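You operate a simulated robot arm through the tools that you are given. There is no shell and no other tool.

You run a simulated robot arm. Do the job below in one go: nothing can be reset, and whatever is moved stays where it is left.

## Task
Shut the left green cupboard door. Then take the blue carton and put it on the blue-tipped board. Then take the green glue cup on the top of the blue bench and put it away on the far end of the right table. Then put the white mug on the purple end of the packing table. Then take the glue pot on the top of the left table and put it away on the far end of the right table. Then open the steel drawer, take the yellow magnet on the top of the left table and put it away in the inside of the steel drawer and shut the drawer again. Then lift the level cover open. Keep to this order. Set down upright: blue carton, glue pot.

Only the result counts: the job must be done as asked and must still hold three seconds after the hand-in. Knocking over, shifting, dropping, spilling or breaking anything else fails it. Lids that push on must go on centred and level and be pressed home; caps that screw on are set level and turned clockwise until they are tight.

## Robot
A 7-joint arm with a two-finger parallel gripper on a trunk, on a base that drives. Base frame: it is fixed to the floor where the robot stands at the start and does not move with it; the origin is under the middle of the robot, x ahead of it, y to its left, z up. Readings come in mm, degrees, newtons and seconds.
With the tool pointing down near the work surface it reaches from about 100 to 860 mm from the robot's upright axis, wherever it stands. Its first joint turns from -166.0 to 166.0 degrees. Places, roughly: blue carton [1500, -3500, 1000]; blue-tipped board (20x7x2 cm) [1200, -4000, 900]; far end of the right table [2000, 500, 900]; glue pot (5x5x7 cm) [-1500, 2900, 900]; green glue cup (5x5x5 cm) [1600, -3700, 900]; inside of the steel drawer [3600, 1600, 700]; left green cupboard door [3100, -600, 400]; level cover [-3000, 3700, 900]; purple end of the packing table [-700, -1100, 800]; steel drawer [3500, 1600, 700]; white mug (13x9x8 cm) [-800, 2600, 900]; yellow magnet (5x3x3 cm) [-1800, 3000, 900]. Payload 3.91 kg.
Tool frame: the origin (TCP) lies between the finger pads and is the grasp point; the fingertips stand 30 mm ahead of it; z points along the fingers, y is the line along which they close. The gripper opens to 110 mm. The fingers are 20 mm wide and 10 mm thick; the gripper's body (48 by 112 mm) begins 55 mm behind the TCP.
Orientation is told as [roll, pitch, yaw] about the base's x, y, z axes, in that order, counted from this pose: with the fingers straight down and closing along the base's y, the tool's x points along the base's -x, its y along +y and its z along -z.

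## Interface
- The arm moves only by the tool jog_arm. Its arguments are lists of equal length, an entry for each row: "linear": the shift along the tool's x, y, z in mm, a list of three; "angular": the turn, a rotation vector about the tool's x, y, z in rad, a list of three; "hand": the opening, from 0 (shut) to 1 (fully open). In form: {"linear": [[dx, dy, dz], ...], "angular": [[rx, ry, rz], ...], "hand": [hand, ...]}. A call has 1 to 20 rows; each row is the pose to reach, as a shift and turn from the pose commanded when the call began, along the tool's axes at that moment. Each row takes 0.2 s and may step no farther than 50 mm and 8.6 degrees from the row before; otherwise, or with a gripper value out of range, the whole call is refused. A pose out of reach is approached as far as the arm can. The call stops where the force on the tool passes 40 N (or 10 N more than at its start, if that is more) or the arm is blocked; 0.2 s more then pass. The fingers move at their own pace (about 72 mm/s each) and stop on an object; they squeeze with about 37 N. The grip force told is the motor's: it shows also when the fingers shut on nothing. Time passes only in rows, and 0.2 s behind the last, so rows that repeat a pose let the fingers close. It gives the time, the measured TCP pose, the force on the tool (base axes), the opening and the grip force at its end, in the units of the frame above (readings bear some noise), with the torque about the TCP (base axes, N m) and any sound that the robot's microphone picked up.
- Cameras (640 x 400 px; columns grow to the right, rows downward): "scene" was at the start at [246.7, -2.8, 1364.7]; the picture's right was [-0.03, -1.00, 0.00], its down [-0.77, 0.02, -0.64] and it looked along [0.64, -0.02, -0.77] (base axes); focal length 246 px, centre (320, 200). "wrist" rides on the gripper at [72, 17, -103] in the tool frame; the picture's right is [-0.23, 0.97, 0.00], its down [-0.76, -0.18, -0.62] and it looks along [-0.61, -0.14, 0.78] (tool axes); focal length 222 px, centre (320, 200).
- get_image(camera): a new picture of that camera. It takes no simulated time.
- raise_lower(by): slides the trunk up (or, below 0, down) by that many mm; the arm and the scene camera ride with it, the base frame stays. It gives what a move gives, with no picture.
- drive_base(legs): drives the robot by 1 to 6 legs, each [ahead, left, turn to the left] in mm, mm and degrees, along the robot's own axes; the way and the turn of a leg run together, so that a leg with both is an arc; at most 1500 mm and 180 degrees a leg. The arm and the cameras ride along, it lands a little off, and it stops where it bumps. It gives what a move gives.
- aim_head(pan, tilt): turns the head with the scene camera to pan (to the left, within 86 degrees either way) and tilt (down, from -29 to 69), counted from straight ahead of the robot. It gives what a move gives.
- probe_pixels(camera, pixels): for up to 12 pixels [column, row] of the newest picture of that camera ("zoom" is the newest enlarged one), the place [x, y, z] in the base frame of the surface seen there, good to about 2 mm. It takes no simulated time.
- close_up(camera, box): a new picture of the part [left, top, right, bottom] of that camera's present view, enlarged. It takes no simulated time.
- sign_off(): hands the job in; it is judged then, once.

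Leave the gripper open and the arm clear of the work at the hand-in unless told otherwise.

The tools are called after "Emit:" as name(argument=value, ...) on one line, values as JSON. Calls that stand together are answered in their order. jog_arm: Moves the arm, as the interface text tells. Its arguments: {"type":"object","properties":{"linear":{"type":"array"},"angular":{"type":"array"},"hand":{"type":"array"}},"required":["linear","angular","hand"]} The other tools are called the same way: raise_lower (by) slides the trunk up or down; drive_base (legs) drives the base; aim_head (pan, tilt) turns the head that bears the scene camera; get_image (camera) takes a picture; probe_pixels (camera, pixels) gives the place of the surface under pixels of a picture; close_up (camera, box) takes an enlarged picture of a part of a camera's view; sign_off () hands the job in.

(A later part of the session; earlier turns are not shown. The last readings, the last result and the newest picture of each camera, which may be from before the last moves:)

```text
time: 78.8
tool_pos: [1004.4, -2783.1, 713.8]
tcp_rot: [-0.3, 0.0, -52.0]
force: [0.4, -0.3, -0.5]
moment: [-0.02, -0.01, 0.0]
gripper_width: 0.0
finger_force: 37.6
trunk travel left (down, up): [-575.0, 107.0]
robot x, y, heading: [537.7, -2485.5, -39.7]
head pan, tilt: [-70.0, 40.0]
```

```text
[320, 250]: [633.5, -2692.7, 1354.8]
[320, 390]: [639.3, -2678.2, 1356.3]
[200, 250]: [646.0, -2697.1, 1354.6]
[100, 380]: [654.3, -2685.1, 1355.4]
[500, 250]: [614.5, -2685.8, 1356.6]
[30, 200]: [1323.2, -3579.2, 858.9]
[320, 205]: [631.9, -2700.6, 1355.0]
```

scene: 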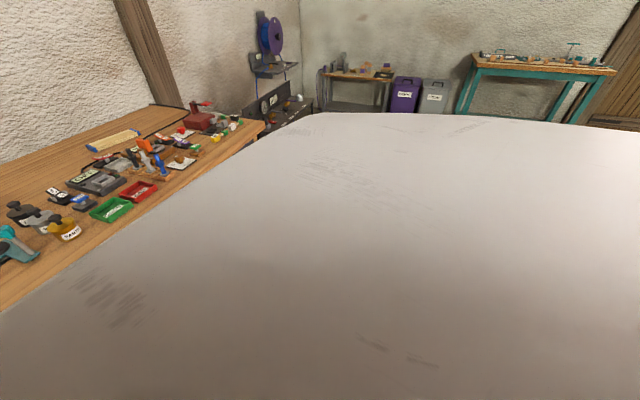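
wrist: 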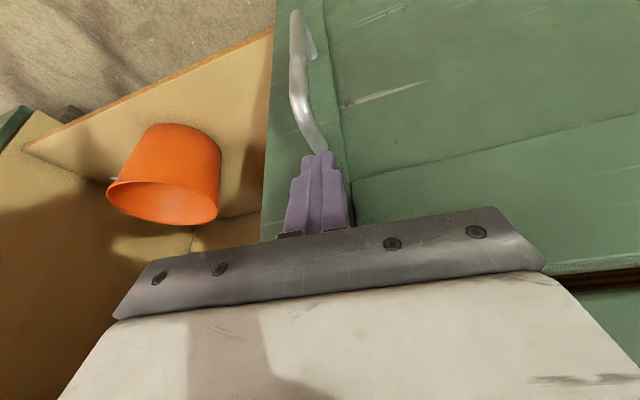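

The trunk's front is about 250–310 mm ahead of the origin. I raise the trunk, open the hand, straighten the tool's yaw and lift the tool, to test the forward reach.

Emit:
raise_lower(by=107)

Emit:
jog_arm(linear=[[0, 0, -45], [0, 0, -90], [0, 0, -135], [0, 0, -180], [0, 0, -225]], angular=[[0, 0, -0.05], [0, 0, -0.1], [0, 0, -0.15], [0, 0, -0.215], [0, 0, -0.215]], hand=[0, 0.3, 0.6, 0.8, 0.8])

Emit:
aim_head(pan=0, tilt=40)

Emit:
get_image(camera="scene")

```text
time: 80.2
tool_pos: [1005.6, -2782.9, 820.3]
tcp_rot: [-0.3, 0.0, -52.1]
force: [-1.3, 0.8, 0.1]
moment: [0.02, -0.02, -0.01]
gripper_width: 0.0
finger_force: 36.8
trunk travel left (down, up): [-682.0, 0.0]
robot x, y, heading: [536.7, -2483.6, -39.8]
head pan, tilt: [-70.0, 40.0]
```

```text
time: 81.2
tool_pos: [973.2, -2830.9, 1006.0]
tcp_rot: [-0.4, 0.8, -50.1]
force: [-0.7, 0.1, -0.2]
moment: [-0.02, -0.02, -0.01]
gripper_width: 88.0
finger_force: 0.1
trunk travel left (down, up): [-682.0, 0.0]
robot x, y, heading: [538.4, -2484.5, -39.7]
head pan, tilt: [-70.0, 40.0]
stopped in row 5: the arm was blocked; the commanded pose is now the measured one
```

```text
time: 82.7
tool_pos: [974.2, -2830.8, 1005.7]
tcp_rot: [-0.3, 0.8, -50.1]
force: [-0.5, -0.5, -0.1]
moment: [0.01, 0.02, 0.02]
gripper_width: 88.1
finger_force: 0.1
trunk travel left (down, up): [-682.0, 0.0]
robot x, y, heading: [535.6, -2482.7, -39.8]
head pan, tilt: [0.0, 40.0]
```

```text
taken
```

scene: 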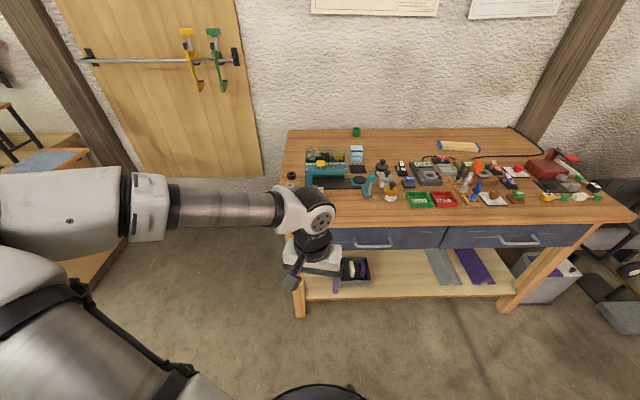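

It works but the arm was blocked when high and close in. I extend the tool ahead 350 mm while straightening the yaw, over open floor.

Emit:
jog_arm(linear=[[-43, 8, 0], [-86, 16, 0], [-129, 24, 0], [-172, 32, 0], [-215, 40, 0], [-258, 48, 0], [-301, 56, 0], [-344, 63, 0]], angular=[[0, 0, 0], [0, 0, -0.03], [0, 0, -0.06], [0, 0, -0.09], [0, 0, -0.12], [0, 0, -0.15], [0, 0, -0.18], [0, 0, -0.18]], hand=[0.8, 0.8, 0.8, 0.8, 0.8, 0.8, 0.8, 0.8])

Emit:
get_image(camera="scene")

```text
time: 84.5
tool_pos: [1244.4, -3053.5, 1002.0]
tcp_rot: [-0.1, 0.9, -39.8]
force: [0.2, -0.3, 0.2]
moment: [0.01, 0.0, -0.02]
gripper_width: 88.1
finger_force: 0.0
trunk travel left (down, up): [-682.0, 0.0]
robot x, y, heading: [538.1, -2481.7, -39.9]
head pan, tilt: [0.0, 40.0]
```

```text
taken
```

scene: 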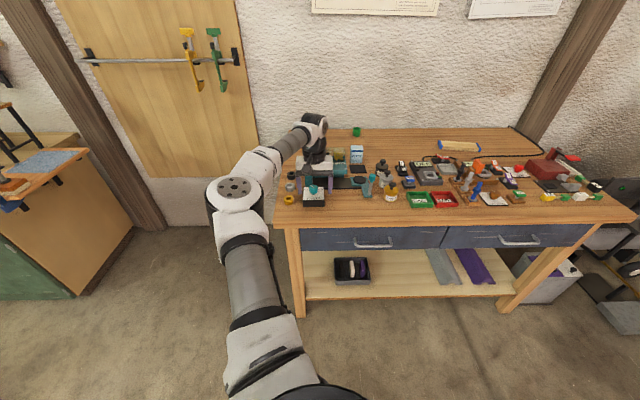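

Reach beyond 900 mm from the origin works at this height. I raise the tool 100 mm for clearance over the teal bins (z≈993), then drive right 160 mm.

Emit:
jog_arm(linear=[[20, 0, -40], [40, 0, -80], [60, 0, -110]], angular=[[0, 0, 0], [0, 0, 0], [0, 0, 0]], hand=[0.8, 0.8, 0.8])

Emit:
drive_base(legs=[[0, -180, 0]])

Emit:
drive_base(legs=[[250, 0, 1]])

Emit:
aim_head(pan=0, tilt=40)

Emit:
get_image(camera="scene")

```text
time: 85.3
tool_pos: [1198.2, -3014.2, 1111.5]
tcp_rot: [-0.3, 0.8, -39.7]
force: [0.4, 0.0, 0.8]
moment: [0.03, -0.01, 0.0]
gripper_width: 87.9
finger_force: 0.0
trunk travel left (down, up): [-682.0, 0.0]
robot x, y, heading: [532.8, -2484.4, -39.7]
head pan, tilt: [0.0, 40.0]
```

```text
time: 87.3
tool_pos: [1083.0, -3152.8, 1111.6]
tcp_rot: [-0.1, 0.8, -39.6]
force: [0.1, -1.3, -0.1]
moment: [0.0, -0.02, 0.0]
gripper_width: 88.0
finger_force: 0.1
trunk travel left (down, up): [-682.0, 0.0]
robot x, y, heading: [424.4, -2619.8, -39.9]
head pan, tilt: [0.0, 40.0]
```

```text
time: 89.1
tool_pos: [1284.5, -3297.2, 1110.5]
tcp_rot: [-0.2, 0.8, -38.5]
force: [-0.6, -1.3, -0.4]
moment: [-0.03, 0.01, -0.01]
gripper_width: 88.1
finger_force: 0.0
trunk travel left (down, up): [-682.0, 0.0]
robot x, y, heading: [614.1, -2781.9, -38.8]
head pan, tilt: [0.0, 40.0]
```

```text
time: 89.7
tool_pos: [1283.5, -3297.7, 1110.7]
tcp_rot: [-0.2, 0.8, -38.6]
force: [-1.1, 0.0, -0.6]
moment: [-0.01, 0.01, -0.02]
gripper_width: 87.9
finger_force: 0.1
trunk travel left (down, up): [-682.0, 0.0]
robot x, y, heading: [612.8, -2776.7, -39.0]
head pan, tilt: [0.0, 40.0]
```

```text
taken
```

scene: 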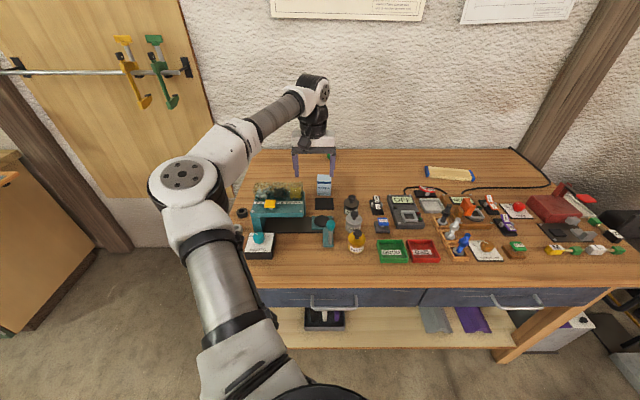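

Now the carton is at (324,185) next to the gripper. I take a close-up and probe it.

Emit:
close_up(camera="scene", box=[280, 135, 400, 215])

Emit:
get_image(camera="wrist")

```text
5.00 times, centred on (340, 175) of scene
```

zoom: 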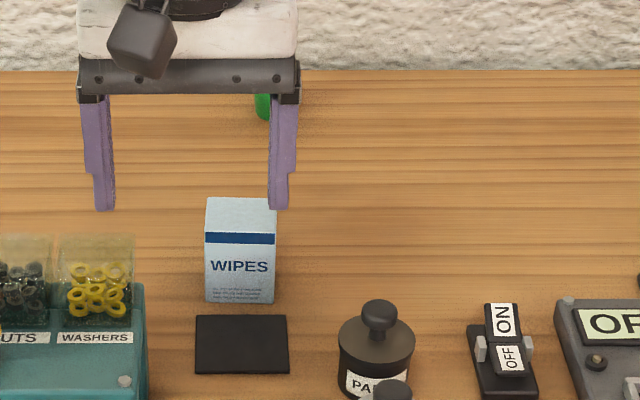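

```text
taken
```

wrist: 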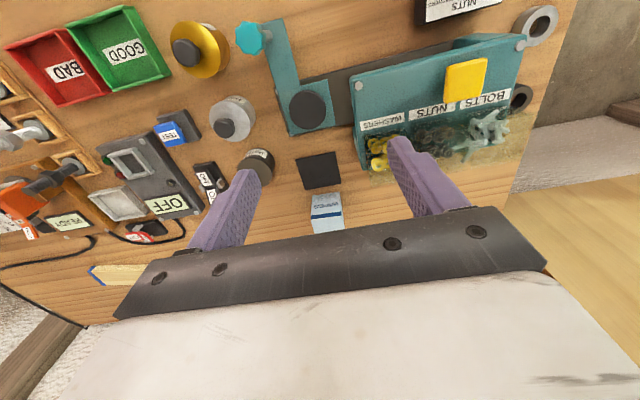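

Emit:
probe_pixels(camera="zoom", pixels=[[207, 300], [274, 300], [208, 235], [275, 235], [208, 200], [255, 200], [240, 215], [262, 105], [226, 265], [198, 318], [286, 372], [378, 310]])

Emit:
probe_pixels(camera="wrist", pixels=[[312, 202], [340, 198], [318, 228], [343, 224], [327, 205], [376, 160]])

```text
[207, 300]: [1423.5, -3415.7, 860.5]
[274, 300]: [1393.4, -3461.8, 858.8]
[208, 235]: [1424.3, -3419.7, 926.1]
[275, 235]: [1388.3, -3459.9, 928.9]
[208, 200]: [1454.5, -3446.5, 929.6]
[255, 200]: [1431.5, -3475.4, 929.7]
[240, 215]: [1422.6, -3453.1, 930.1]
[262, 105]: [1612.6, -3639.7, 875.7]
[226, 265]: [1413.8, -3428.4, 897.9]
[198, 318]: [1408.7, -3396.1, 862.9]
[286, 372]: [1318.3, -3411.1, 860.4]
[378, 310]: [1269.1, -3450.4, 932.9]
```

```text
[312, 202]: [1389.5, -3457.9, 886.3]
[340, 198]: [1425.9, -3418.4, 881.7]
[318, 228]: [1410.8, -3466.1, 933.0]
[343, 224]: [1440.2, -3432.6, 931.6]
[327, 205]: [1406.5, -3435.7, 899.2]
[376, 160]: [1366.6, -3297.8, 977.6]
```

The carton is 55 × 41 × 71 mm, centred near (1423,-3451), its top at z 930. I drive ahead 200 mm to bring the gripper above it.

Emit:
drive_base(legs=[[200, 0, 0]])

Emit:
get_image(camera="wrist")

Emit:
get_image(camera="scene")

```text
time: 91.3
tool_pos: [1439.4, -3425.1, 1111.2]
tcp_rot: [-0.3, 0.9, -38.7]
force: [-0.3, 0.6, -0.6]
moment: [0.0, -0.01, 0.05]
gripper_width: 88.0
finger_force: 0.1
trunk travel left (down, up): [-682.0, 0.0]
robot x, y, heading: [771.7, -2903.3, -39.0]
head pan, tilt: [0.0, 40.0]
```

```text
taken
```

wrist: 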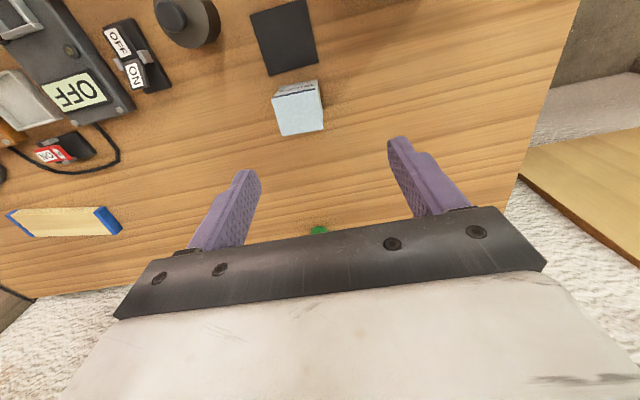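

```text
taken
```

scene: 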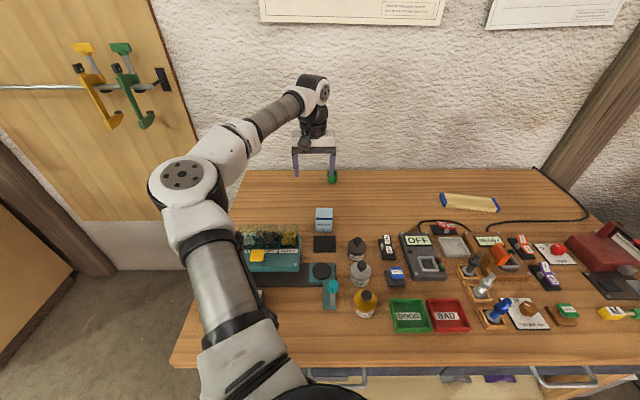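

I probe the carton's top face in the wrist view around (275–323, 90–133).

Emit:
probe_pixels(camera="wrist", pixels=[[276, 100], [317, 94], [281, 132], [322, 127], [300, 115]])

Emit:
probe_pixels(camera="scene", pixels=[[324, 212], [298, 245], [442, 195], [497, 209], [445, 207], [490, 197], [470, 202]])

```text
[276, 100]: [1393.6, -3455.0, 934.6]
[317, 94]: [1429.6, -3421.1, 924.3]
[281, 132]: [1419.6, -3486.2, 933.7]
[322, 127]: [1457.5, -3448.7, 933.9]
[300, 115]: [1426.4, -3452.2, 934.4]
```

```text
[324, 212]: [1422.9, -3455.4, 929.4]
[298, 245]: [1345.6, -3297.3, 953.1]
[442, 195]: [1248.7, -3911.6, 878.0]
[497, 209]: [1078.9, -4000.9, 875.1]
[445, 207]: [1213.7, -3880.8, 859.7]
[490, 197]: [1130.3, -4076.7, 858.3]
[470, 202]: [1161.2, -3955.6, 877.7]
```

The carton centre is (1425,-3452). I move over it and partway down, to z≈980, and level the slight tool tilt.

Emit:
jog_arm(linear=[[-4, -15, 0], [-8, -30, 0], [-8, -30, 45], [-9, -30, 90], [-9, -30, 125]], angular=[[0, -0.015, 0], [0, -0.015, 0], [0, -0.015, 0], [0, -0.015, 0], [0, -0.015, 0]], hand=[0.8, 0.8, 0.8, 0.8, 0.8])

Emit:
get_image(camera="wrist")

Emit:
get_image(camera="scene")

```text
time: 92.5
tool_pos: [1424.7, -3451.0, 986.4]
tcp_rot: [-0.1, -0.1, -38.8]
force: [0.0, 0.1, -0.9]
moment: [0.03, -0.01, -0.01]
gripper_width: 87.7
finger_force: 0.2
trunk travel left (down, up): [-682.0, 0.0]
robot x, y, heading: [773.0, -2904.6, -39.1]
head pan, tilt: [0.0, 40.0]
```

```text
taken
```

wrist: 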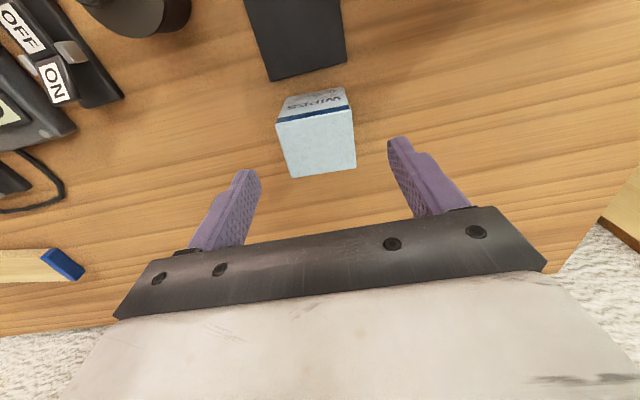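

```text
taken
```

scene: 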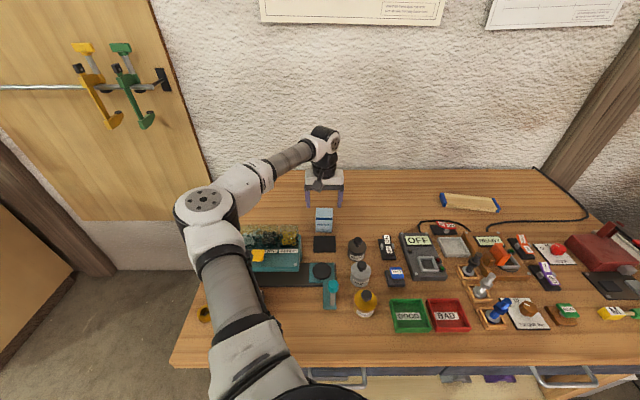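

The carton's top is centred where the grasp axis should meet it, near (320,147). I go down 86 mm and shut the fingers.

Emit:
jog_arm(linear=[[0, 0, 40], [0, 0, 70], [0, 0, 86], [0, 0, 86], [0, 0, 86], [0, 0, 86], [0, 0, 86]], angular=[[0, 0, 0], [0, 0, 0], [0, 0, 0], [0, 0, 0], [0, 0, 0], [0, 0, 0], [0, 0, 0]], hand=[0.8, 0.8, 0.8, 0.45, 0.45, 0.45, 0.45])

Emit:
get_image(camera="wrist")

```text
time: 94.1
tool_pos: [1424.3, -3451.5, 900.7]
tcp_rot: [-0.2, -0.2, -38.8]
force: [0.0, 1.7, 0.4]
moment: [0.02, -0.01, 0.04]
gripper_width: 56.0
finger_force: 36.9
trunk travel left (down, up): [-682.0, 0.0]
robot x, y, heading: [771.0, -2905.6, -39.0]
head pan, tilt: [0.0, 40.0]
```

```text
taken
```

wrist: 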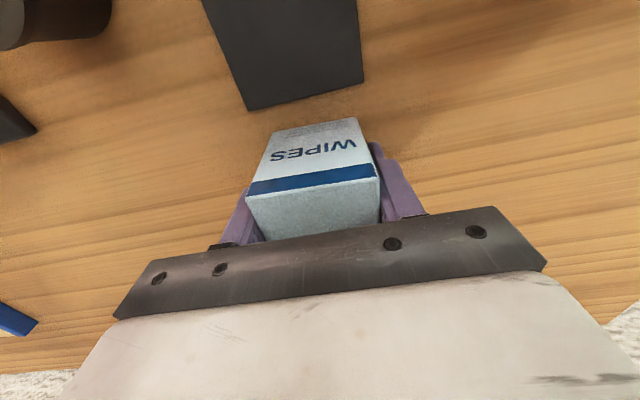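

Gripped at 56 mm. I lift 160 mm and drive right to the board.

Emit:
jog_arm(linear=[[0, 0, -40], [0, 0, -80], [0, 0, -120], [0, 0, -160]], angular=[[0, 0, 0], [0, 0, 0], [0, 0, 0], [0, 0, 0]], hand=[0.45, 0.45, 0.45, 0.45])

Emit:
drive_base(legs=[[30, -550, 0]])

Emit:
get_image(camera="scene")

Emit:
get_image(camera="wrist")

```text
time: 95.1
tool_pos: [1421.8, -3452.5, 1063.0]
tcp_rot: [-0.2, -0.1, -38.8]
force: [-0.8, 0.5, -0.5]
moment: [-0.03, -0.03, 0.0]
gripper_width: 55.9
finger_force: 37.3
trunk travel left (down, up): [-682.0, 0.0]
robot x, y, heading: [766.5, -2901.7, -39.2]
head pan, tilt: [0.0, 40.0]
```

```text
time: 99.8
tool_pos: [1101.0, -3894.7, 1062.2]
tcp_rot: [-0.1, 0.0, -39.0]
force: [-0.3, 0.9, 0.0]
moment: [-0.02, -0.01, 0.01]
gripper_width: 55.3
finger_force: 36.8
trunk travel left (down, up): [-682.0, 0.0]
robot x, y, heading: [452.1, -3343.2, -39.0]
head pan, tilt: [0.0, 40.0]
```

```text
taken
```

scene: 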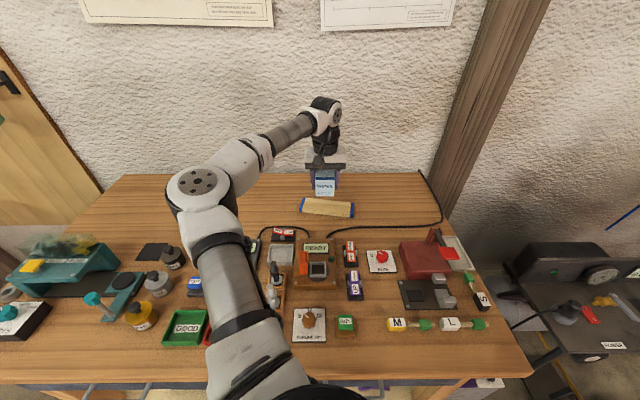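

```text
taken
```

wrist: 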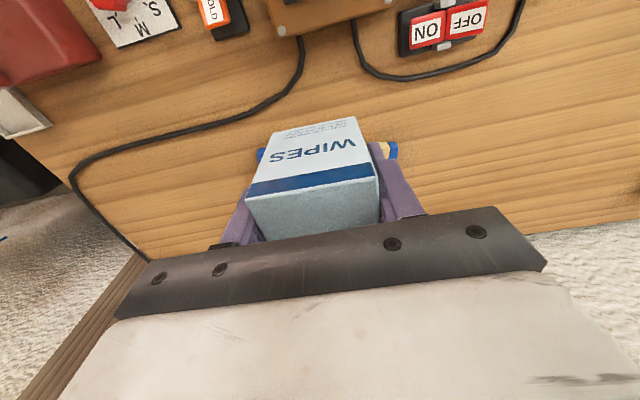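

The board is at (327,208). I zoom in on it and probe its corners.

Emit:
close_up(camera="scene", box=[285, 180, 375, 235])

Emit:
probe_pixels(camera="scene", pixels=[[302, 199], [353, 204], [301, 212], [353, 216], [327, 208], [315, 206], [340, 210]])

```text
7.11 times, centred on (330, 208) of scene
```

zoom: 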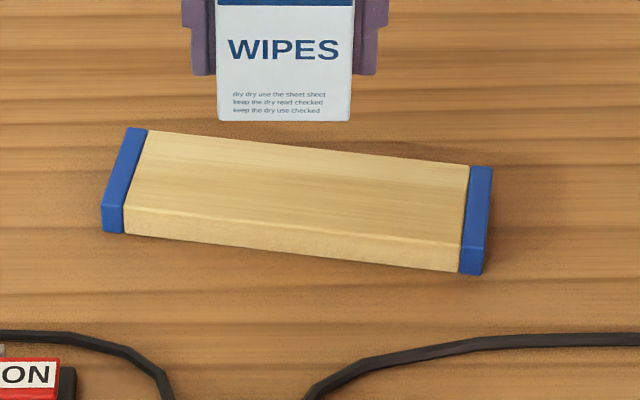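

```text
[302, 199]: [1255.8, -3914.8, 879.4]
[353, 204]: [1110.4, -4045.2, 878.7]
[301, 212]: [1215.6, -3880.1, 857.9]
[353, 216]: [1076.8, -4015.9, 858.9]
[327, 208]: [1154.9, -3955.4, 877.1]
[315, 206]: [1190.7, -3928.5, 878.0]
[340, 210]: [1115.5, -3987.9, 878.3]
```

Emit:
probe_pixels(camera="zoom", pixels=[[131, 131], [488, 169], [106, 202], [479, 243], [295, 185], [150, 133], [127, 205], [468, 168], [462, 240]])

```text
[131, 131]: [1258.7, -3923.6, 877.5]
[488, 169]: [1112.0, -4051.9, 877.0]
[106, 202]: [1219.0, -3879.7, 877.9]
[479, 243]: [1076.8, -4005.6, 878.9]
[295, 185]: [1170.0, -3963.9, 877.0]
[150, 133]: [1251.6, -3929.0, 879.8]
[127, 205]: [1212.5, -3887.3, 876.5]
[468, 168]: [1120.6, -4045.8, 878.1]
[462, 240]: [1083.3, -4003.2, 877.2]
```

The board's centre is (1167,-3965), its long axis at 41.3°, its top at z 878. I move the carton over it and turn the tool 9.7° clockwise.

Emit:
jog_arm(linear=[[-32, -4, 0], [-64, -9, 0], [-95, -13, 0], [-95, -13, 45], [-95, -13, 90], [-95, -13, 120]], angular=[[0, 0, 0.06], [0, 0, 0.12], [0, 0, 0.17], [0, 0, 0.17], [0, 0, 0.17], [0, 0, 0.17]], hand=[0.45, 0.45, 0.45, 0.45, 0.45, 0.45])

Emit:
close_up(camera="scene", box=[285, 170, 375, 230])

```text
time: 101.2
tool_pos: [1168.2, -3965.5, 942.2]
tcp_rot: [-0.2, -0.1, -48.8]
force: [0.2, -0.6, -0.9]
moment: [0.01, -0.01, 0.0]
gripper_width: 55.6
finger_force: 37.0
trunk travel left (down, up): [-682.0, 0.0]
robot x, y, heading: [449.7, -3344.8, -39.2]
head pan, tilt: [0.0, 40.0]
```

```text
6.67 times, centred on (330, 200) of scene
```

zoom: 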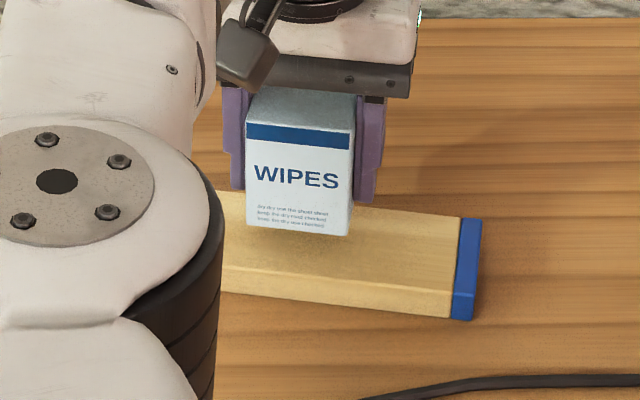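

The carton is aligned with the board. I lower 21 mm, let go, and see.

Emit:
jog_arm(linear=[[0, 0, 12], [0, 0, 19], [0, 0, 21.5], [0, 0, 21.5]], angular=[[0, 0, 0], [0, 0, 0], [0, 0, 0], [0, 0, 0]], hand=[0.45, 0.45, 0.45, 0.45])

```text
time: 102.2
tool_pos: [1166.9, -3964.5, 920.9]
tcp_rot: [-0.1, -0.2, -48.8]
force: [-0.6, -0.4, -0.9]
moment: [0.0, 0.0, -0.01]
gripper_width: 55.4
finger_force: 36.8
trunk travel left (down, up): [-682.0, 0.0]
robot x, y, heading: [452.3, -3345.9, -38.9]
head pan, tilt: [0.0, 40.0]
```

No contact yet; I lower another 1–3 mm watching the force.

Emit:
jog_arm(linear=[[0, 0, 1], [0, 0, 2], [0, 0, 2]], angular=[[0, 0, 0], [0, 0, 0], [0, 0, 0]], hand=[0.45, 0.45, 0.45])

```text
time: 103.0
tool_pos: [1165.4, -3964.6, 919.1]
tcp_rot: [0.0, -0.2, -48.7]
force: [3.9, -0.1, 7.9]
moment: [0.14, -0.22, -0.07]
gripper_width: 55.3
finger_force: 36.5
trunk travel left (down, up): [-682.0, 0.0]
robot x, y, heading: [448.4, -3343.7, -39.6]
head pan, tilt: [0.0, 40.0]
```

Contact: 7.9 N upward. I open the fingers slowly and rise.

Emit:
jog_arm(linear=[[0, 0, 0], [0, 0, 0], [0, 0, 0], [0, 0, -30], [0, 0, -70], [0, 0, -110], [0, 0, -150]], angular=[[0, 0, 0], [0, 0, 0], [0, 0, 0], [0, 0, 0], [0, 0, 0], [0, 0, 0], [0, 0, 0]], hand=[0.6, 0.75, 0.75, 0.75, 0.75, 0.75, 0.75])

Emit:
get_image(camera="wrist")

Emit:
get_image(camera="scene")

```text
time: 104.6
tool_pos: [1166.6, -3963.8, 1068.6]
tcp_rot: [-0.1, -0.3, -48.5]
force: [-0.3, 0.7, 0.0]
moment: [0.02, 0.01, -0.02]
gripper_width: 82.1
finger_force: 0.0
trunk travel left (down, up): [-682.0, 0.0]
robot x, y, heading: [452.5, -3342.8, -39.3]
head pan, tilt: [0.0, 40.0]
```

```text
taken
```

wrist: 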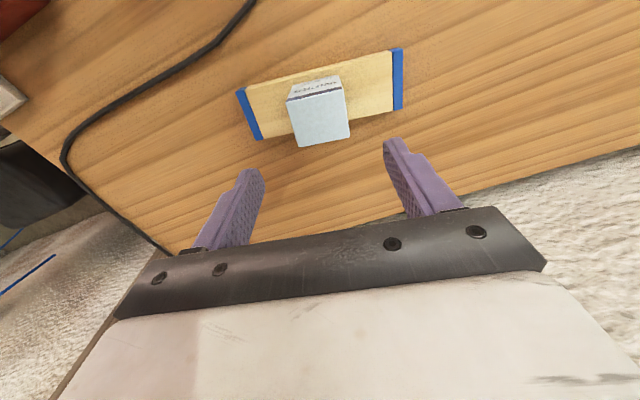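

```text
taken
```

scene: 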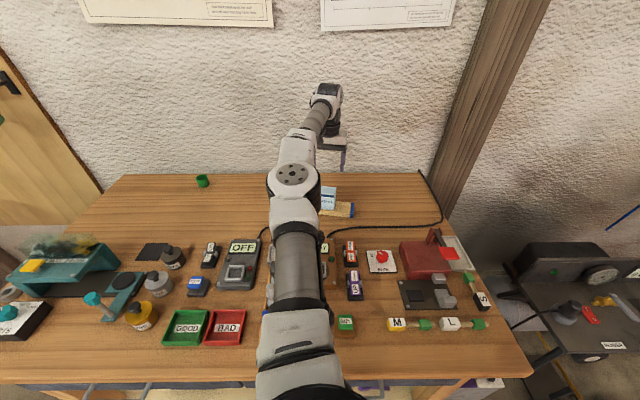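

The carton stands on the board. Next is the green cup at (202,180) px. I drive left about 480 mm and slightly ahead with the tool held high.

Emit:
close_up(camera="scene", box=[180, 160, 240, 200])

Emit:
drive_base(legs=[[30, 480, 0]])

Emit:
get_image(camera="scene")

Emit:
get_image(camera="wrist")

```text
10.00 times, centred on (210, 180) of scene
```

zoom: 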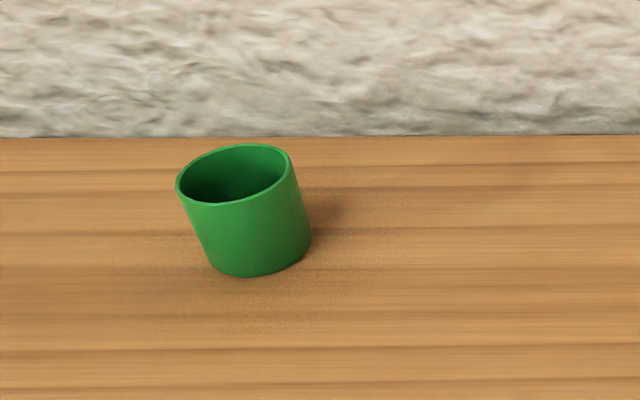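

```text
time: 108.8
tool_pos: [1491.8, -3611.7, 1069.1]
tcp_rot: [-0.1, -0.4, -48.5]
force: [-0.6, -0.4, -0.6]
moment: [-0.02, 0.02, 0.03]
gripper_width: 82.5
finger_force: 0.2
trunk travel left (down, up): [-682.0, 0.0]
robot x, y, heading: [772.1, -2992.3, -39.2]
head pan, tilt: [0.0, 40.0]
```

```text
taken
```

scene: 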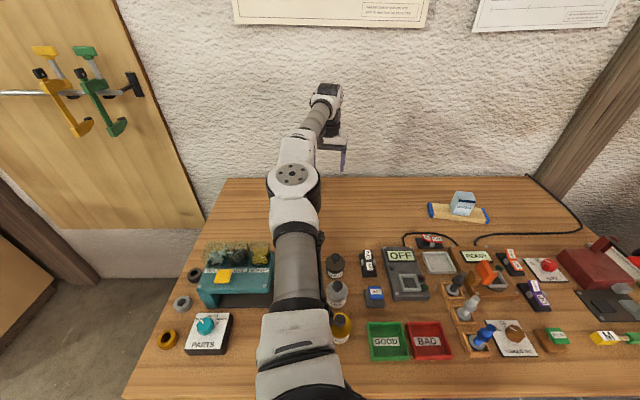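

```text
taken
```

wrist: 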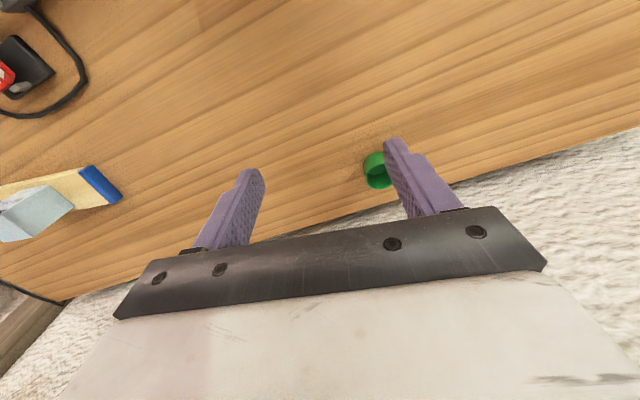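

I see the green cup at (377,170) in the wrist view. I probe it.

Emit:
close_up(camera="wrist", box=[340, 130, 430, 200])

Emit:
probe_pixels(camera="wrist", pixels=[[377, 163], [371, 155], [366, 165], [377, 178], [368, 178], [385, 187], [372, 187], [377, 153]])

```text
5.71 times, centred on (385, 165) of wrist
```

zoom: 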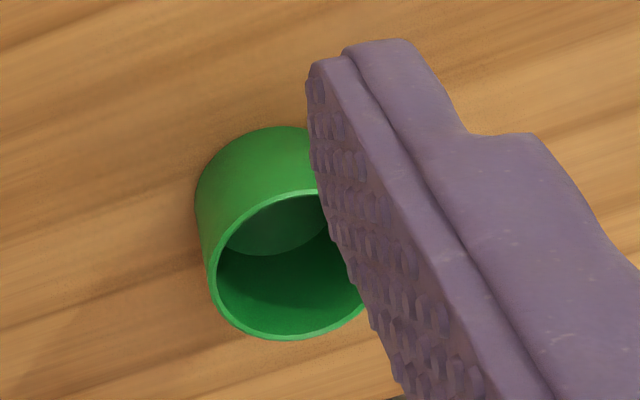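

```text
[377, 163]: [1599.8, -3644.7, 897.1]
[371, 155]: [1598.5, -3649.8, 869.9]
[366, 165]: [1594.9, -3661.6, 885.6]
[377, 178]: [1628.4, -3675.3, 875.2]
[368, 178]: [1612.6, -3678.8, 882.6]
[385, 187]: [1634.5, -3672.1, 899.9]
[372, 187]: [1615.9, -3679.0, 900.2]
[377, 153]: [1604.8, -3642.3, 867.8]
```

Emit:
probe_pixels(camera="zoom", pixels=[[213, 275], [285, 337], [350, 320], [298, 195], [235, 225], [240, 325], [315, 335], [222, 245]])

```text
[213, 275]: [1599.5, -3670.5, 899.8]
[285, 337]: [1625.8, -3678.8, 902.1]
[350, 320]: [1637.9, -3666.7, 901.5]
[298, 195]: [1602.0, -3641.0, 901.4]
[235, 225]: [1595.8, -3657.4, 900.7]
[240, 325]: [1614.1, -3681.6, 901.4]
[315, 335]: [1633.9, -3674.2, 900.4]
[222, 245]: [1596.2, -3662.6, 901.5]
```

The cup's rim is 45 mm wide, centred (1617.5,-3658.5), its top at z 901. I move over it at height and see whether the reach suffices.

Emit:
jog_arm(linear=[[-30, 16, 0], [-60, 32, 20], [-90, 48, 40], [-118, 63, 60], [-118, 63, 60]], angular=[[0, 0, -0.04], [0, 0, -0.08], [0, 0, -0.12], [0, 0, -0.165], [0, 0, -0.165]], hand=[0.8, 0.8, 0.8, 0.8, 0.8])

Emit:
get_image(camera="wrist")

```text
time: 110.0
tool_pos: [1523.2, -3598.5, 1018.5]
tcp_rot: [-0.2, -0.4, -39.0]
force: [0.1, 0.4, -0.5]
moment: [-0.02, 0.0, 0.01]
gripper_width: 88.0
finger_force: 0.0
out of reach, approached as far as the arm can: row 1, 2, 3, 4, 5
trunk travel left (down, up): [-682.0, 0.0]
robot x, y, heading: [777.2, -2996.4, -38.9]
head pan, tilt: [0.0, 40.0]
```

```text
taken
```

wrist: 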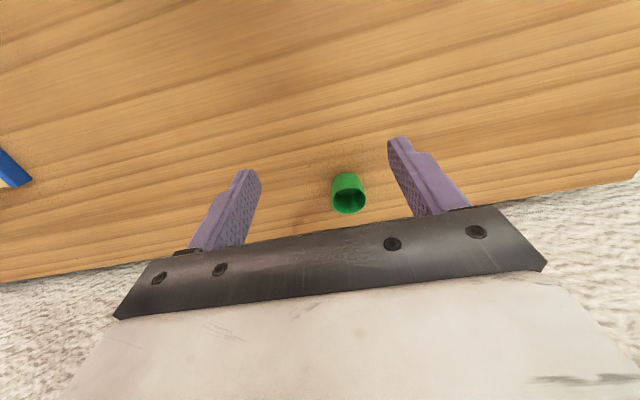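

The tool-down reach ends at about 958 mm from the origin; the cup is 1076 away. I'll go round to the bench's left end, where it is within about 830. First I lift and draw the arm in, then drive back and left.

Emit:
jog_arm(linear=[[40, 0, -25], [80, 0, -50], [120, 0, -70], [160, 0, -70], [200, 0, -70], [240, 0, -70]], angular=[[0, 0, 0], [0, 0, 0], [0, 0, 0], [0, 0, 0], [0, 0, 0], [0, 0, 0]], hand=[0.8, 0.8, 0.8, 0.8, 0.8, 0.8])

Emit:
drive_base(legs=[[-450, 0, 0], [0, 1000, 0]])

Emit:
get_image(camera="scene")

```text
time: 111.4
tool_pos: [1336.7, -3447.5, 1091.5]
tcp_rot: [-0.3, -0.4, -39.1]
force: [-0.8, -0.3, 0.9]
moment: [-0.01, 0.01, -0.03]
gripper_width: 88.2
finger_force: 0.0
trunk travel left (down, up): [-682.0, 0.0]
robot x, y, heading: [772.1, -2992.7, -39.3]
head pan, tilt: [0.0, 40.0]
```

```text
time: 121.9
tool_pos: [1615.0, -2394.6, 1090.2]
tcp_rot: [-0.2, -0.2, -39.9]
force: [1.0, 0.6, -0.3]
moment: [-0.02, 0.02, -0.01]
gripper_width: 87.9
finger_force: 0.0
trunk travel left (down, up): [-682.0, 0.0]
robot x, y, heading: [1061.5, -1934.7, -39.9]
head pan, tilt: [0.0, 40.0]
```

```text
taken
```

scene: 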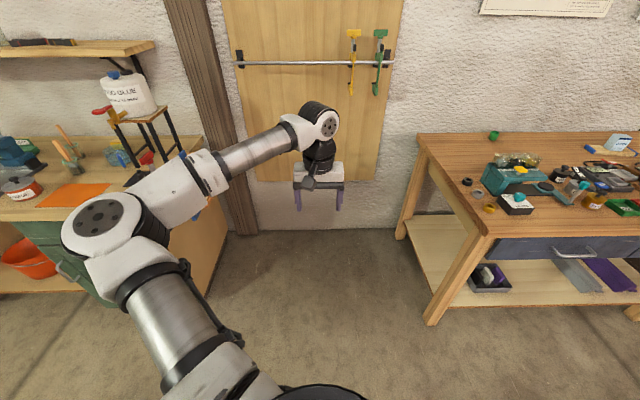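

There is a clear gap between cupboard and bench. I turn to face the bench's end (-102°) and move to about (1560,-2350).

Emit:
drive_base(legs=[[0, 0, -62], [302, 574, 0]])

Emit:
get_image(camera="scene")

```text
time: 129.6
tool_pos: [1432.1, -3047.6, 1090.2]
tcp_rot: [-0.2, -0.2, -100.6]
force: [0.2, -1.1, 0.7]
moment: [-0.01, 0.0, -0.03]
gripper_width: 87.8
finger_force: 0.1
trunk travel left (down, up): [-682.0, 0.0]
robot x, y, heading: [1562.5, -2337.3, -100.9]
head pan, tilt: [0.0, 40.0]
```

```text
taken
```

scene: 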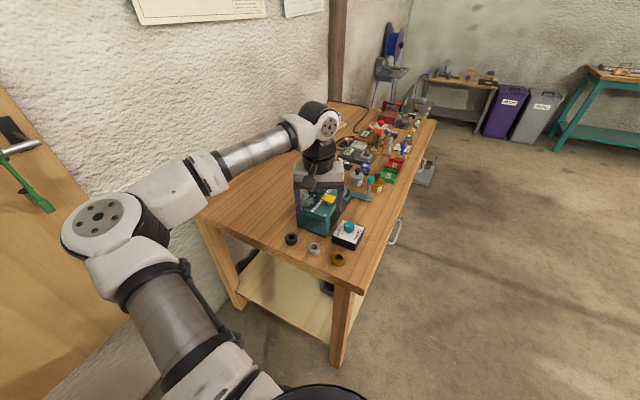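

The elbow at (100,215) is on the wall side. I probe it and the wall to judge clearance before moving closer.

Emit:
probe_pixels(camera="scene", pixels=[[100, 215], [65, 235], [30, 190], [150, 200], [20, 150], [350, 270], [205, 225], [240, 60]])

```text
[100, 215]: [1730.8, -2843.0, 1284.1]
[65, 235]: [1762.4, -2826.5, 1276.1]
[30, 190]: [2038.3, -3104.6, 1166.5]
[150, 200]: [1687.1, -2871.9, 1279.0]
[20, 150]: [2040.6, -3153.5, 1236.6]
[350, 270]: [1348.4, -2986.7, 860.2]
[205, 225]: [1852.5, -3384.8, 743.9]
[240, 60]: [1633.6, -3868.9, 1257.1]
```

With the arm bent, the elbow would meet the wall there. I'll extend the arm first (it straightens and the elbow comes in), and stand at about (1667,-2737) facing -93°.

Emit:
jog_arm(linear=[[-45, 0, 0], [-90, 0, 0], [-135, 0, 0], [-180, 0, 0], [-200, 0, 0]], angular=[[0, 0, 0], [0, 0, 0], [0, 0, 0], [0, 0, 0], [0, 0, 0]], hand=[0.8, 0.8, 0.8, 0.8, 0.8])

Emit:
drive_base(legs=[[0, 0, 8]])

Emit:
get_image(camera="scene")

```text
time: 130.8
tool_pos: [1392.9, -3243.9, 1093.1]
tcp_rot: [-0.1, -0.3, -100.6]
force: [-1.2, 0.7, 0.2]
moment: [-0.09, 0.03, 0.03]
gripper_width: 88.1
finger_force: 0.1
trunk travel left (down, up): [-682.0, 0.0]
robot x, y, heading: [1562.4, -2337.5, -100.7]
head pan, tilt: [0.0, 40.0]
```

```text
time: 131.8
tool_pos: [1523.0, -3258.9, 1093.0]
tcp_rot: [-0.1, -0.2, -92.5]
force: [0.7, -0.2, 0.0]
moment: [-0.02, 0.0, -0.01]
gripper_width: 88.2
finger_force: 0.1
trunk travel left (down, up): [-682.0, 0.0]
robot x, y, heading: [1565.3, -2336.3, -92.7]
head pan, tilt: [0.0, 40.0]
```

```text
taken
```

scene: 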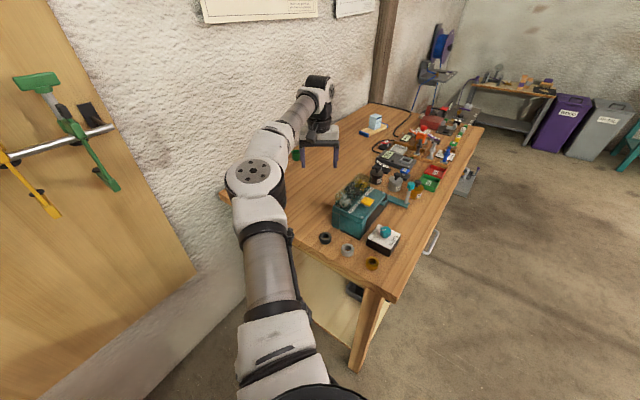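

I drive ahead 300 and left 113, then check.

Emit:
drive_base(legs=[[300, 113, 0]])

Emit:
get_image(camera="scene")

Emit:
get_image(camera="wrist")

```text
time: 133.9
tool_pos: [1616.2, -3562.1, 1093.2]
tcp_rot: [-0.1, -0.2, -92.6]
force: [1.0, 0.0, -0.7]
moment: [0.01, -0.02, -0.01]
gripper_width: 88.0
finger_force: 0.0
trunk travel left (down, up): [-682.0, 0.0]
robot x, y, heading: [1655.0, -2643.1, -92.7]
head pan, tilt: [0.0, 40.0]
```

```text
taken
```

scene: 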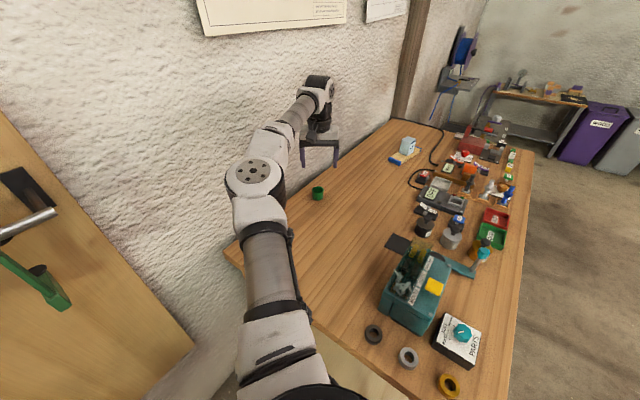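

```text
taken
```

wrist: 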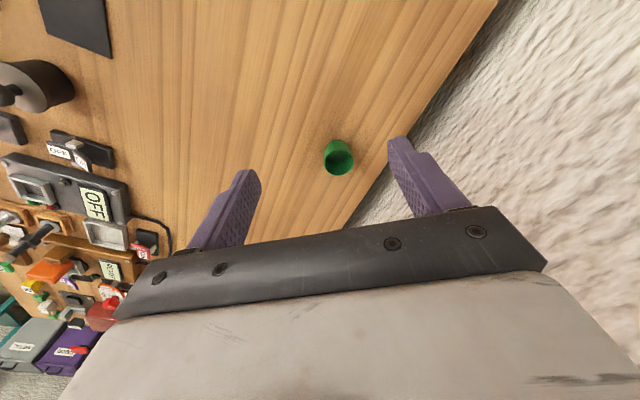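

I probe the wall near the cup to see whether the gripper fits beside it.

Emit:
probe_pixels(camera="wrist", pixels=[[450, 120], [520, 100], [400, 200], [380, 190], [480, 20], [330, 150], [345, 160], [338, 172]])

Emit:
close_up(camera="wrist", box=[300, 120, 390, 190])

```text
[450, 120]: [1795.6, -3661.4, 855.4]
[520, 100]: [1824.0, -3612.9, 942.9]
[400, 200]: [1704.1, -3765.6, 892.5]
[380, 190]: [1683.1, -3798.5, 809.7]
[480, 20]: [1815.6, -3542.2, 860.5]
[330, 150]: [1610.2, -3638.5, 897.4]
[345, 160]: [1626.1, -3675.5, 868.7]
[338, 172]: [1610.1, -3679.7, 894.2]
```

```text
5.71 times, centred on (345, 155) of wrist
```

zoom: 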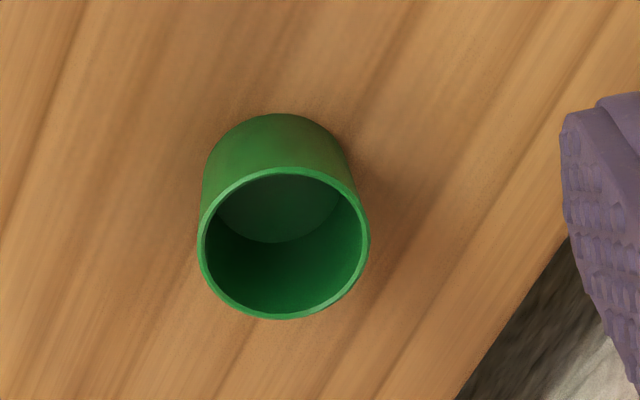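

The wall is about 160 mm beyond the cup; there is room. I probe the rim for its exact centre.

Emit:
probe_pixels(camera="zoom", pixels=[[201, 240], [367, 240], [285, 317], [285, 171], [227, 295], [345, 295], [225, 190], [345, 190]])

```text
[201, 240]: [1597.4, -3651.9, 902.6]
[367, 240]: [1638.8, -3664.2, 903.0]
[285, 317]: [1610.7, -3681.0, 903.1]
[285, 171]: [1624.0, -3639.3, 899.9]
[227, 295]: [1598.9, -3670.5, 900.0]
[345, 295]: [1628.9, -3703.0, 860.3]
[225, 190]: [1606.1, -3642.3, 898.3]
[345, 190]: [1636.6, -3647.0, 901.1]
```

Centre (1617.7,-3659). I drive ahead 90 mm.

Emit:
drive_base(legs=[[90, 0, 0]])

```text
time: 135.0
tool_pos: [1610.0, -3652.9, 1092.6]
tcp_rot: [-0.2, -0.2, -92.7]
force: [-0.4, -0.2, -1.0]
moment: [0.0, -0.03, 0.01]
gripper_width: 87.9
finger_force: 0.1
trunk travel left (down, up): [-682.0, 0.0]
robot x, y, heading: [1657.1, -2733.3, -93.0]
head pan, tilt: [0.0, 40.0]
```

Small correction (5.7 ahead, 8 left), then down to z 940 and a check.

Emit:
jog_arm(linear=[[-6, 8, 0], [-6, 8, 45], [-6, 8, 90], [-6, 8, 130], [-6, 8, 150], [-6, 8, 150]], angular=[[0, 0, 0], [0, 0, 0], [0, 0, 0], [0, 0, 0], [0, 0, 0], [0, 0, 0]], hand=[0.8, 0.8, 0.8, 0.8, 0.8, 0.8])

Emit:
get_image(camera="wrist")

```text
time: 136.4
tool_pos: [1618.6, -3659.4, 941.9]
tcp_rot: [-0.2, -0.3, -92.7]
force: [-0.4, -1.0, 0.1]
moment: [-0.01, 0.02, -0.01]
gripper_width: 87.9
finger_force: 0.0
trunk travel left (down, up): [-682.0, 0.0]
robot x, y, heading: [1655.6, -2729.5, -92.8]
head pan, tilt: [0.0, 40.0]
```

```text
taken
```

wrist: 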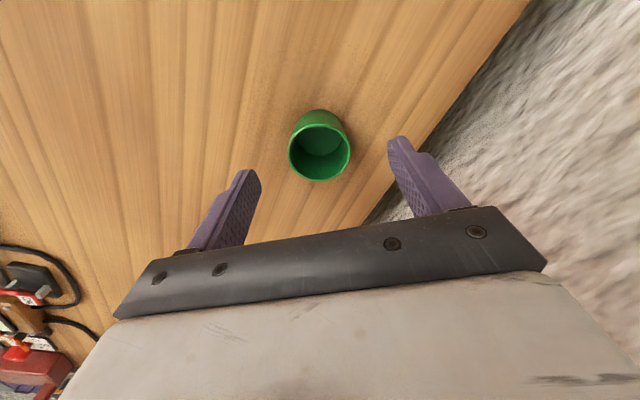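

The rim is centred at (320,152), as wanted. I go down 49 mm and close.

Emit:
jog_arm(linear=[[0, 0, 30], [0, 0, 46], [0, 0, 49], [0, 0, 49], [0, 0, 49], [0, 0, 49], [0, 0, 49]], angular=[[0, 0, 0], [0, 0, 0], [0, 0, 0], [0, 0, 0], [0, 0, 0], [0, 0, 0], [0, 0, 0]], hand=[0.8, 0.8, 0.8, 0.35, 0.35, 0.35, 0.35])

Emit:
get_image(camera="wrist")

```text
time: 138.0
tool_pos: [1618.7, -3659.2, 894.7]
tcp_rot: [-0.3, -0.4, -92.7]
force: [-0.1, 0.3, -0.1]
moment: [-0.03, -0.03, 0.01]
gripper_width: 43.8
finger_force: 37.0
trunk travel left (down, up): [-682.0, 0.0]
robot x, y, heading: [1649.7, -2730.8, -93.1]
head pan, tilt: [0.0, 40.0]
```

```text
taken
```

wrist: 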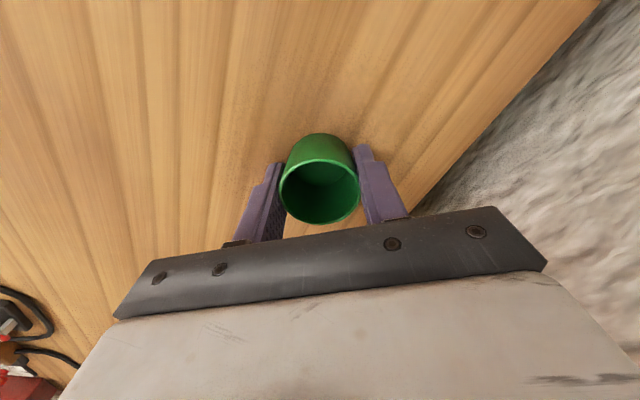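

Gripped at 43.8 mm. I lift it and draw the arm in a little.

Emit:
jog_arm(linear=[[0, 0, -40], [0, 0, -85], [0, 0, -130], [0, 0, -175], [45, 0, -190], [90, 0, -190], [135, 0, -190], [180, 0, -190]], angular=[[0, 0, 0], [0, 0, 0], [0, 0, 0], [0, 0, 0], [0, 0, 0], [0, 0, 0], [0, 0, 0], [0, 0, 0]], hand=[0.35, 0.35, 0.35, 0.35, 0.35, 0.35, 0.35, 0.35])

Emit:
get_image(camera="scene")

```text
time: 139.8
tool_pos: [1628.3, -3478.6, 1084.0]
tcp_rot: [-0.1, -0.3, -92.7]
force: [0.4, 0.2, 0.6]
moment: [-0.03, 0.01, -0.03]
gripper_width: 43.6
finger_force: 37.1
trunk travel left (down, up): [-682.0, 0.0]
robot x, y, heading: [1654.6, -2728.1, -92.9]
head pan, tilt: [0.0, 40.0]
```

```text
taken
```

scene: 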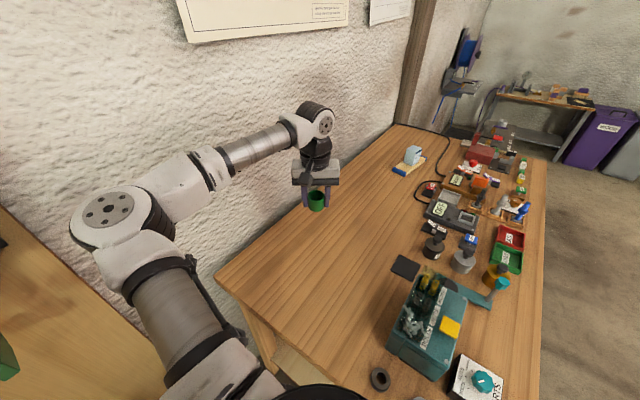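

I drive straight back 1200 mm, away from the bench, and take a look around.

Emit:
drive_base(legs=[[-1200, 0, 0], [0, 0, 120]])

Emit:
aim_head(pan=20, tilt=25)

Emit:
get_image(camera="scene")

```text
time: 147.8
tool_pos: [2102.0, -2191.6, 1084.8]
tcp_rot: [-2.0, -0.2, -57.5]
force: [-16.1, -9.4, 1.1]
moment: [-0.28, 0.48, 0.06]
gripper_width: 43.4
finger_force: 36.8
trunk travel left (down, up): [-682.0, 0.0]
robot x, y, heading: [1692.9, -1568.8, -56.1]
head pan, tilt: [0.0, 40.0]
stopped in leg 2: the force on the tool passed its limit at 62 N (the readings are from after the stop); the commanded pose is now the measured one
```

```text
time: 148.7
tool_pos: [2105.9, -2189.8, 1084.8]
tcp_rot: [-1.7, -0.2, -57.2]
force: [-24.6, -14.6, 2.2]
moment: [-0.43, 0.72, 0.15]
gripper_width: 43.0
finger_force: 37.4
trunk travel left (down, up): [-682.0, 0.0]
robot x, y, heading: [1690.6, -1571.2, -55.8]
head pan, tilt: [20.0, 25.0]
```

```text
taken
```

scene: 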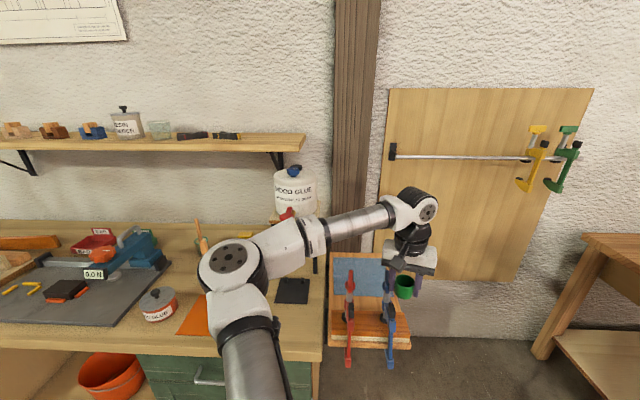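

My turn swung the gripper against the blue clamp on the side stand at (390,310). I turn back right at once and inspect.

Emit:
drive_base(legs=[[0, 0, -30]])

Emit:
aim_head(pan=40, tilt=30)

Emit:
get_image(camera="scene")

Emit:
get_image(camera="wrist")

```text
time: 150.6
tool_pos: [1742.9, -2313.1, 1084.5]
tcp_rot: [-1.7, -0.2, -87.0]
force: [-0.6, -0.2, -0.4]
moment: [-0.01, -0.01, -0.03]
gripper_width: 43.3
finger_force: 37.0
trunk travel left (down, up): [-682.0, 0.0]
robot x, y, heading: [1691.4, -1568.0, -85.8]
head pan, tilt: [20.0, 25.0]
```

```text
time: 151.4
tool_pos: [1742.8, -2315.3, 1084.1]
tcp_rot: [-1.7, -0.2, -87.1]
force: [-0.9, -0.7, -0.6]
moment: [0.01, 0.01, 0.02]
gripper_width: 43.3
finger_force: 37.2
trunk travel left (down, up): [-682.0, 0.0]
robot x, y, heading: [1694.8, -1571.4, -86.0]
head pan, tilt: [40.0, 30.0]
```

```text
taken
```

scene: 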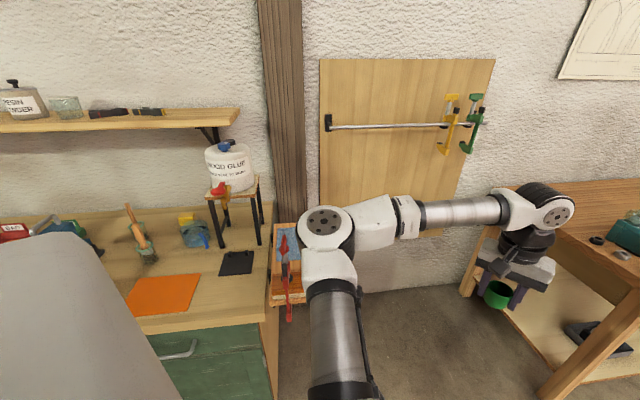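

```text
taken
```

wrist: 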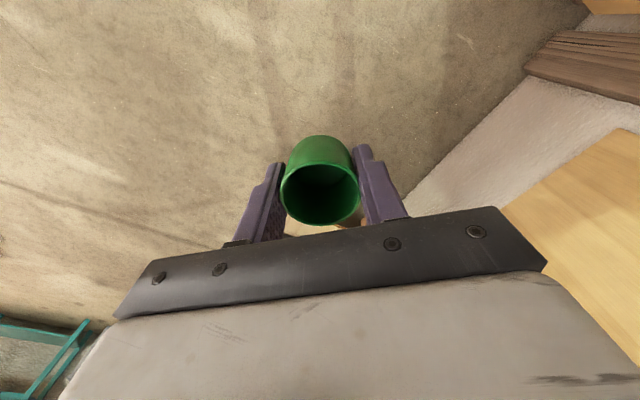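

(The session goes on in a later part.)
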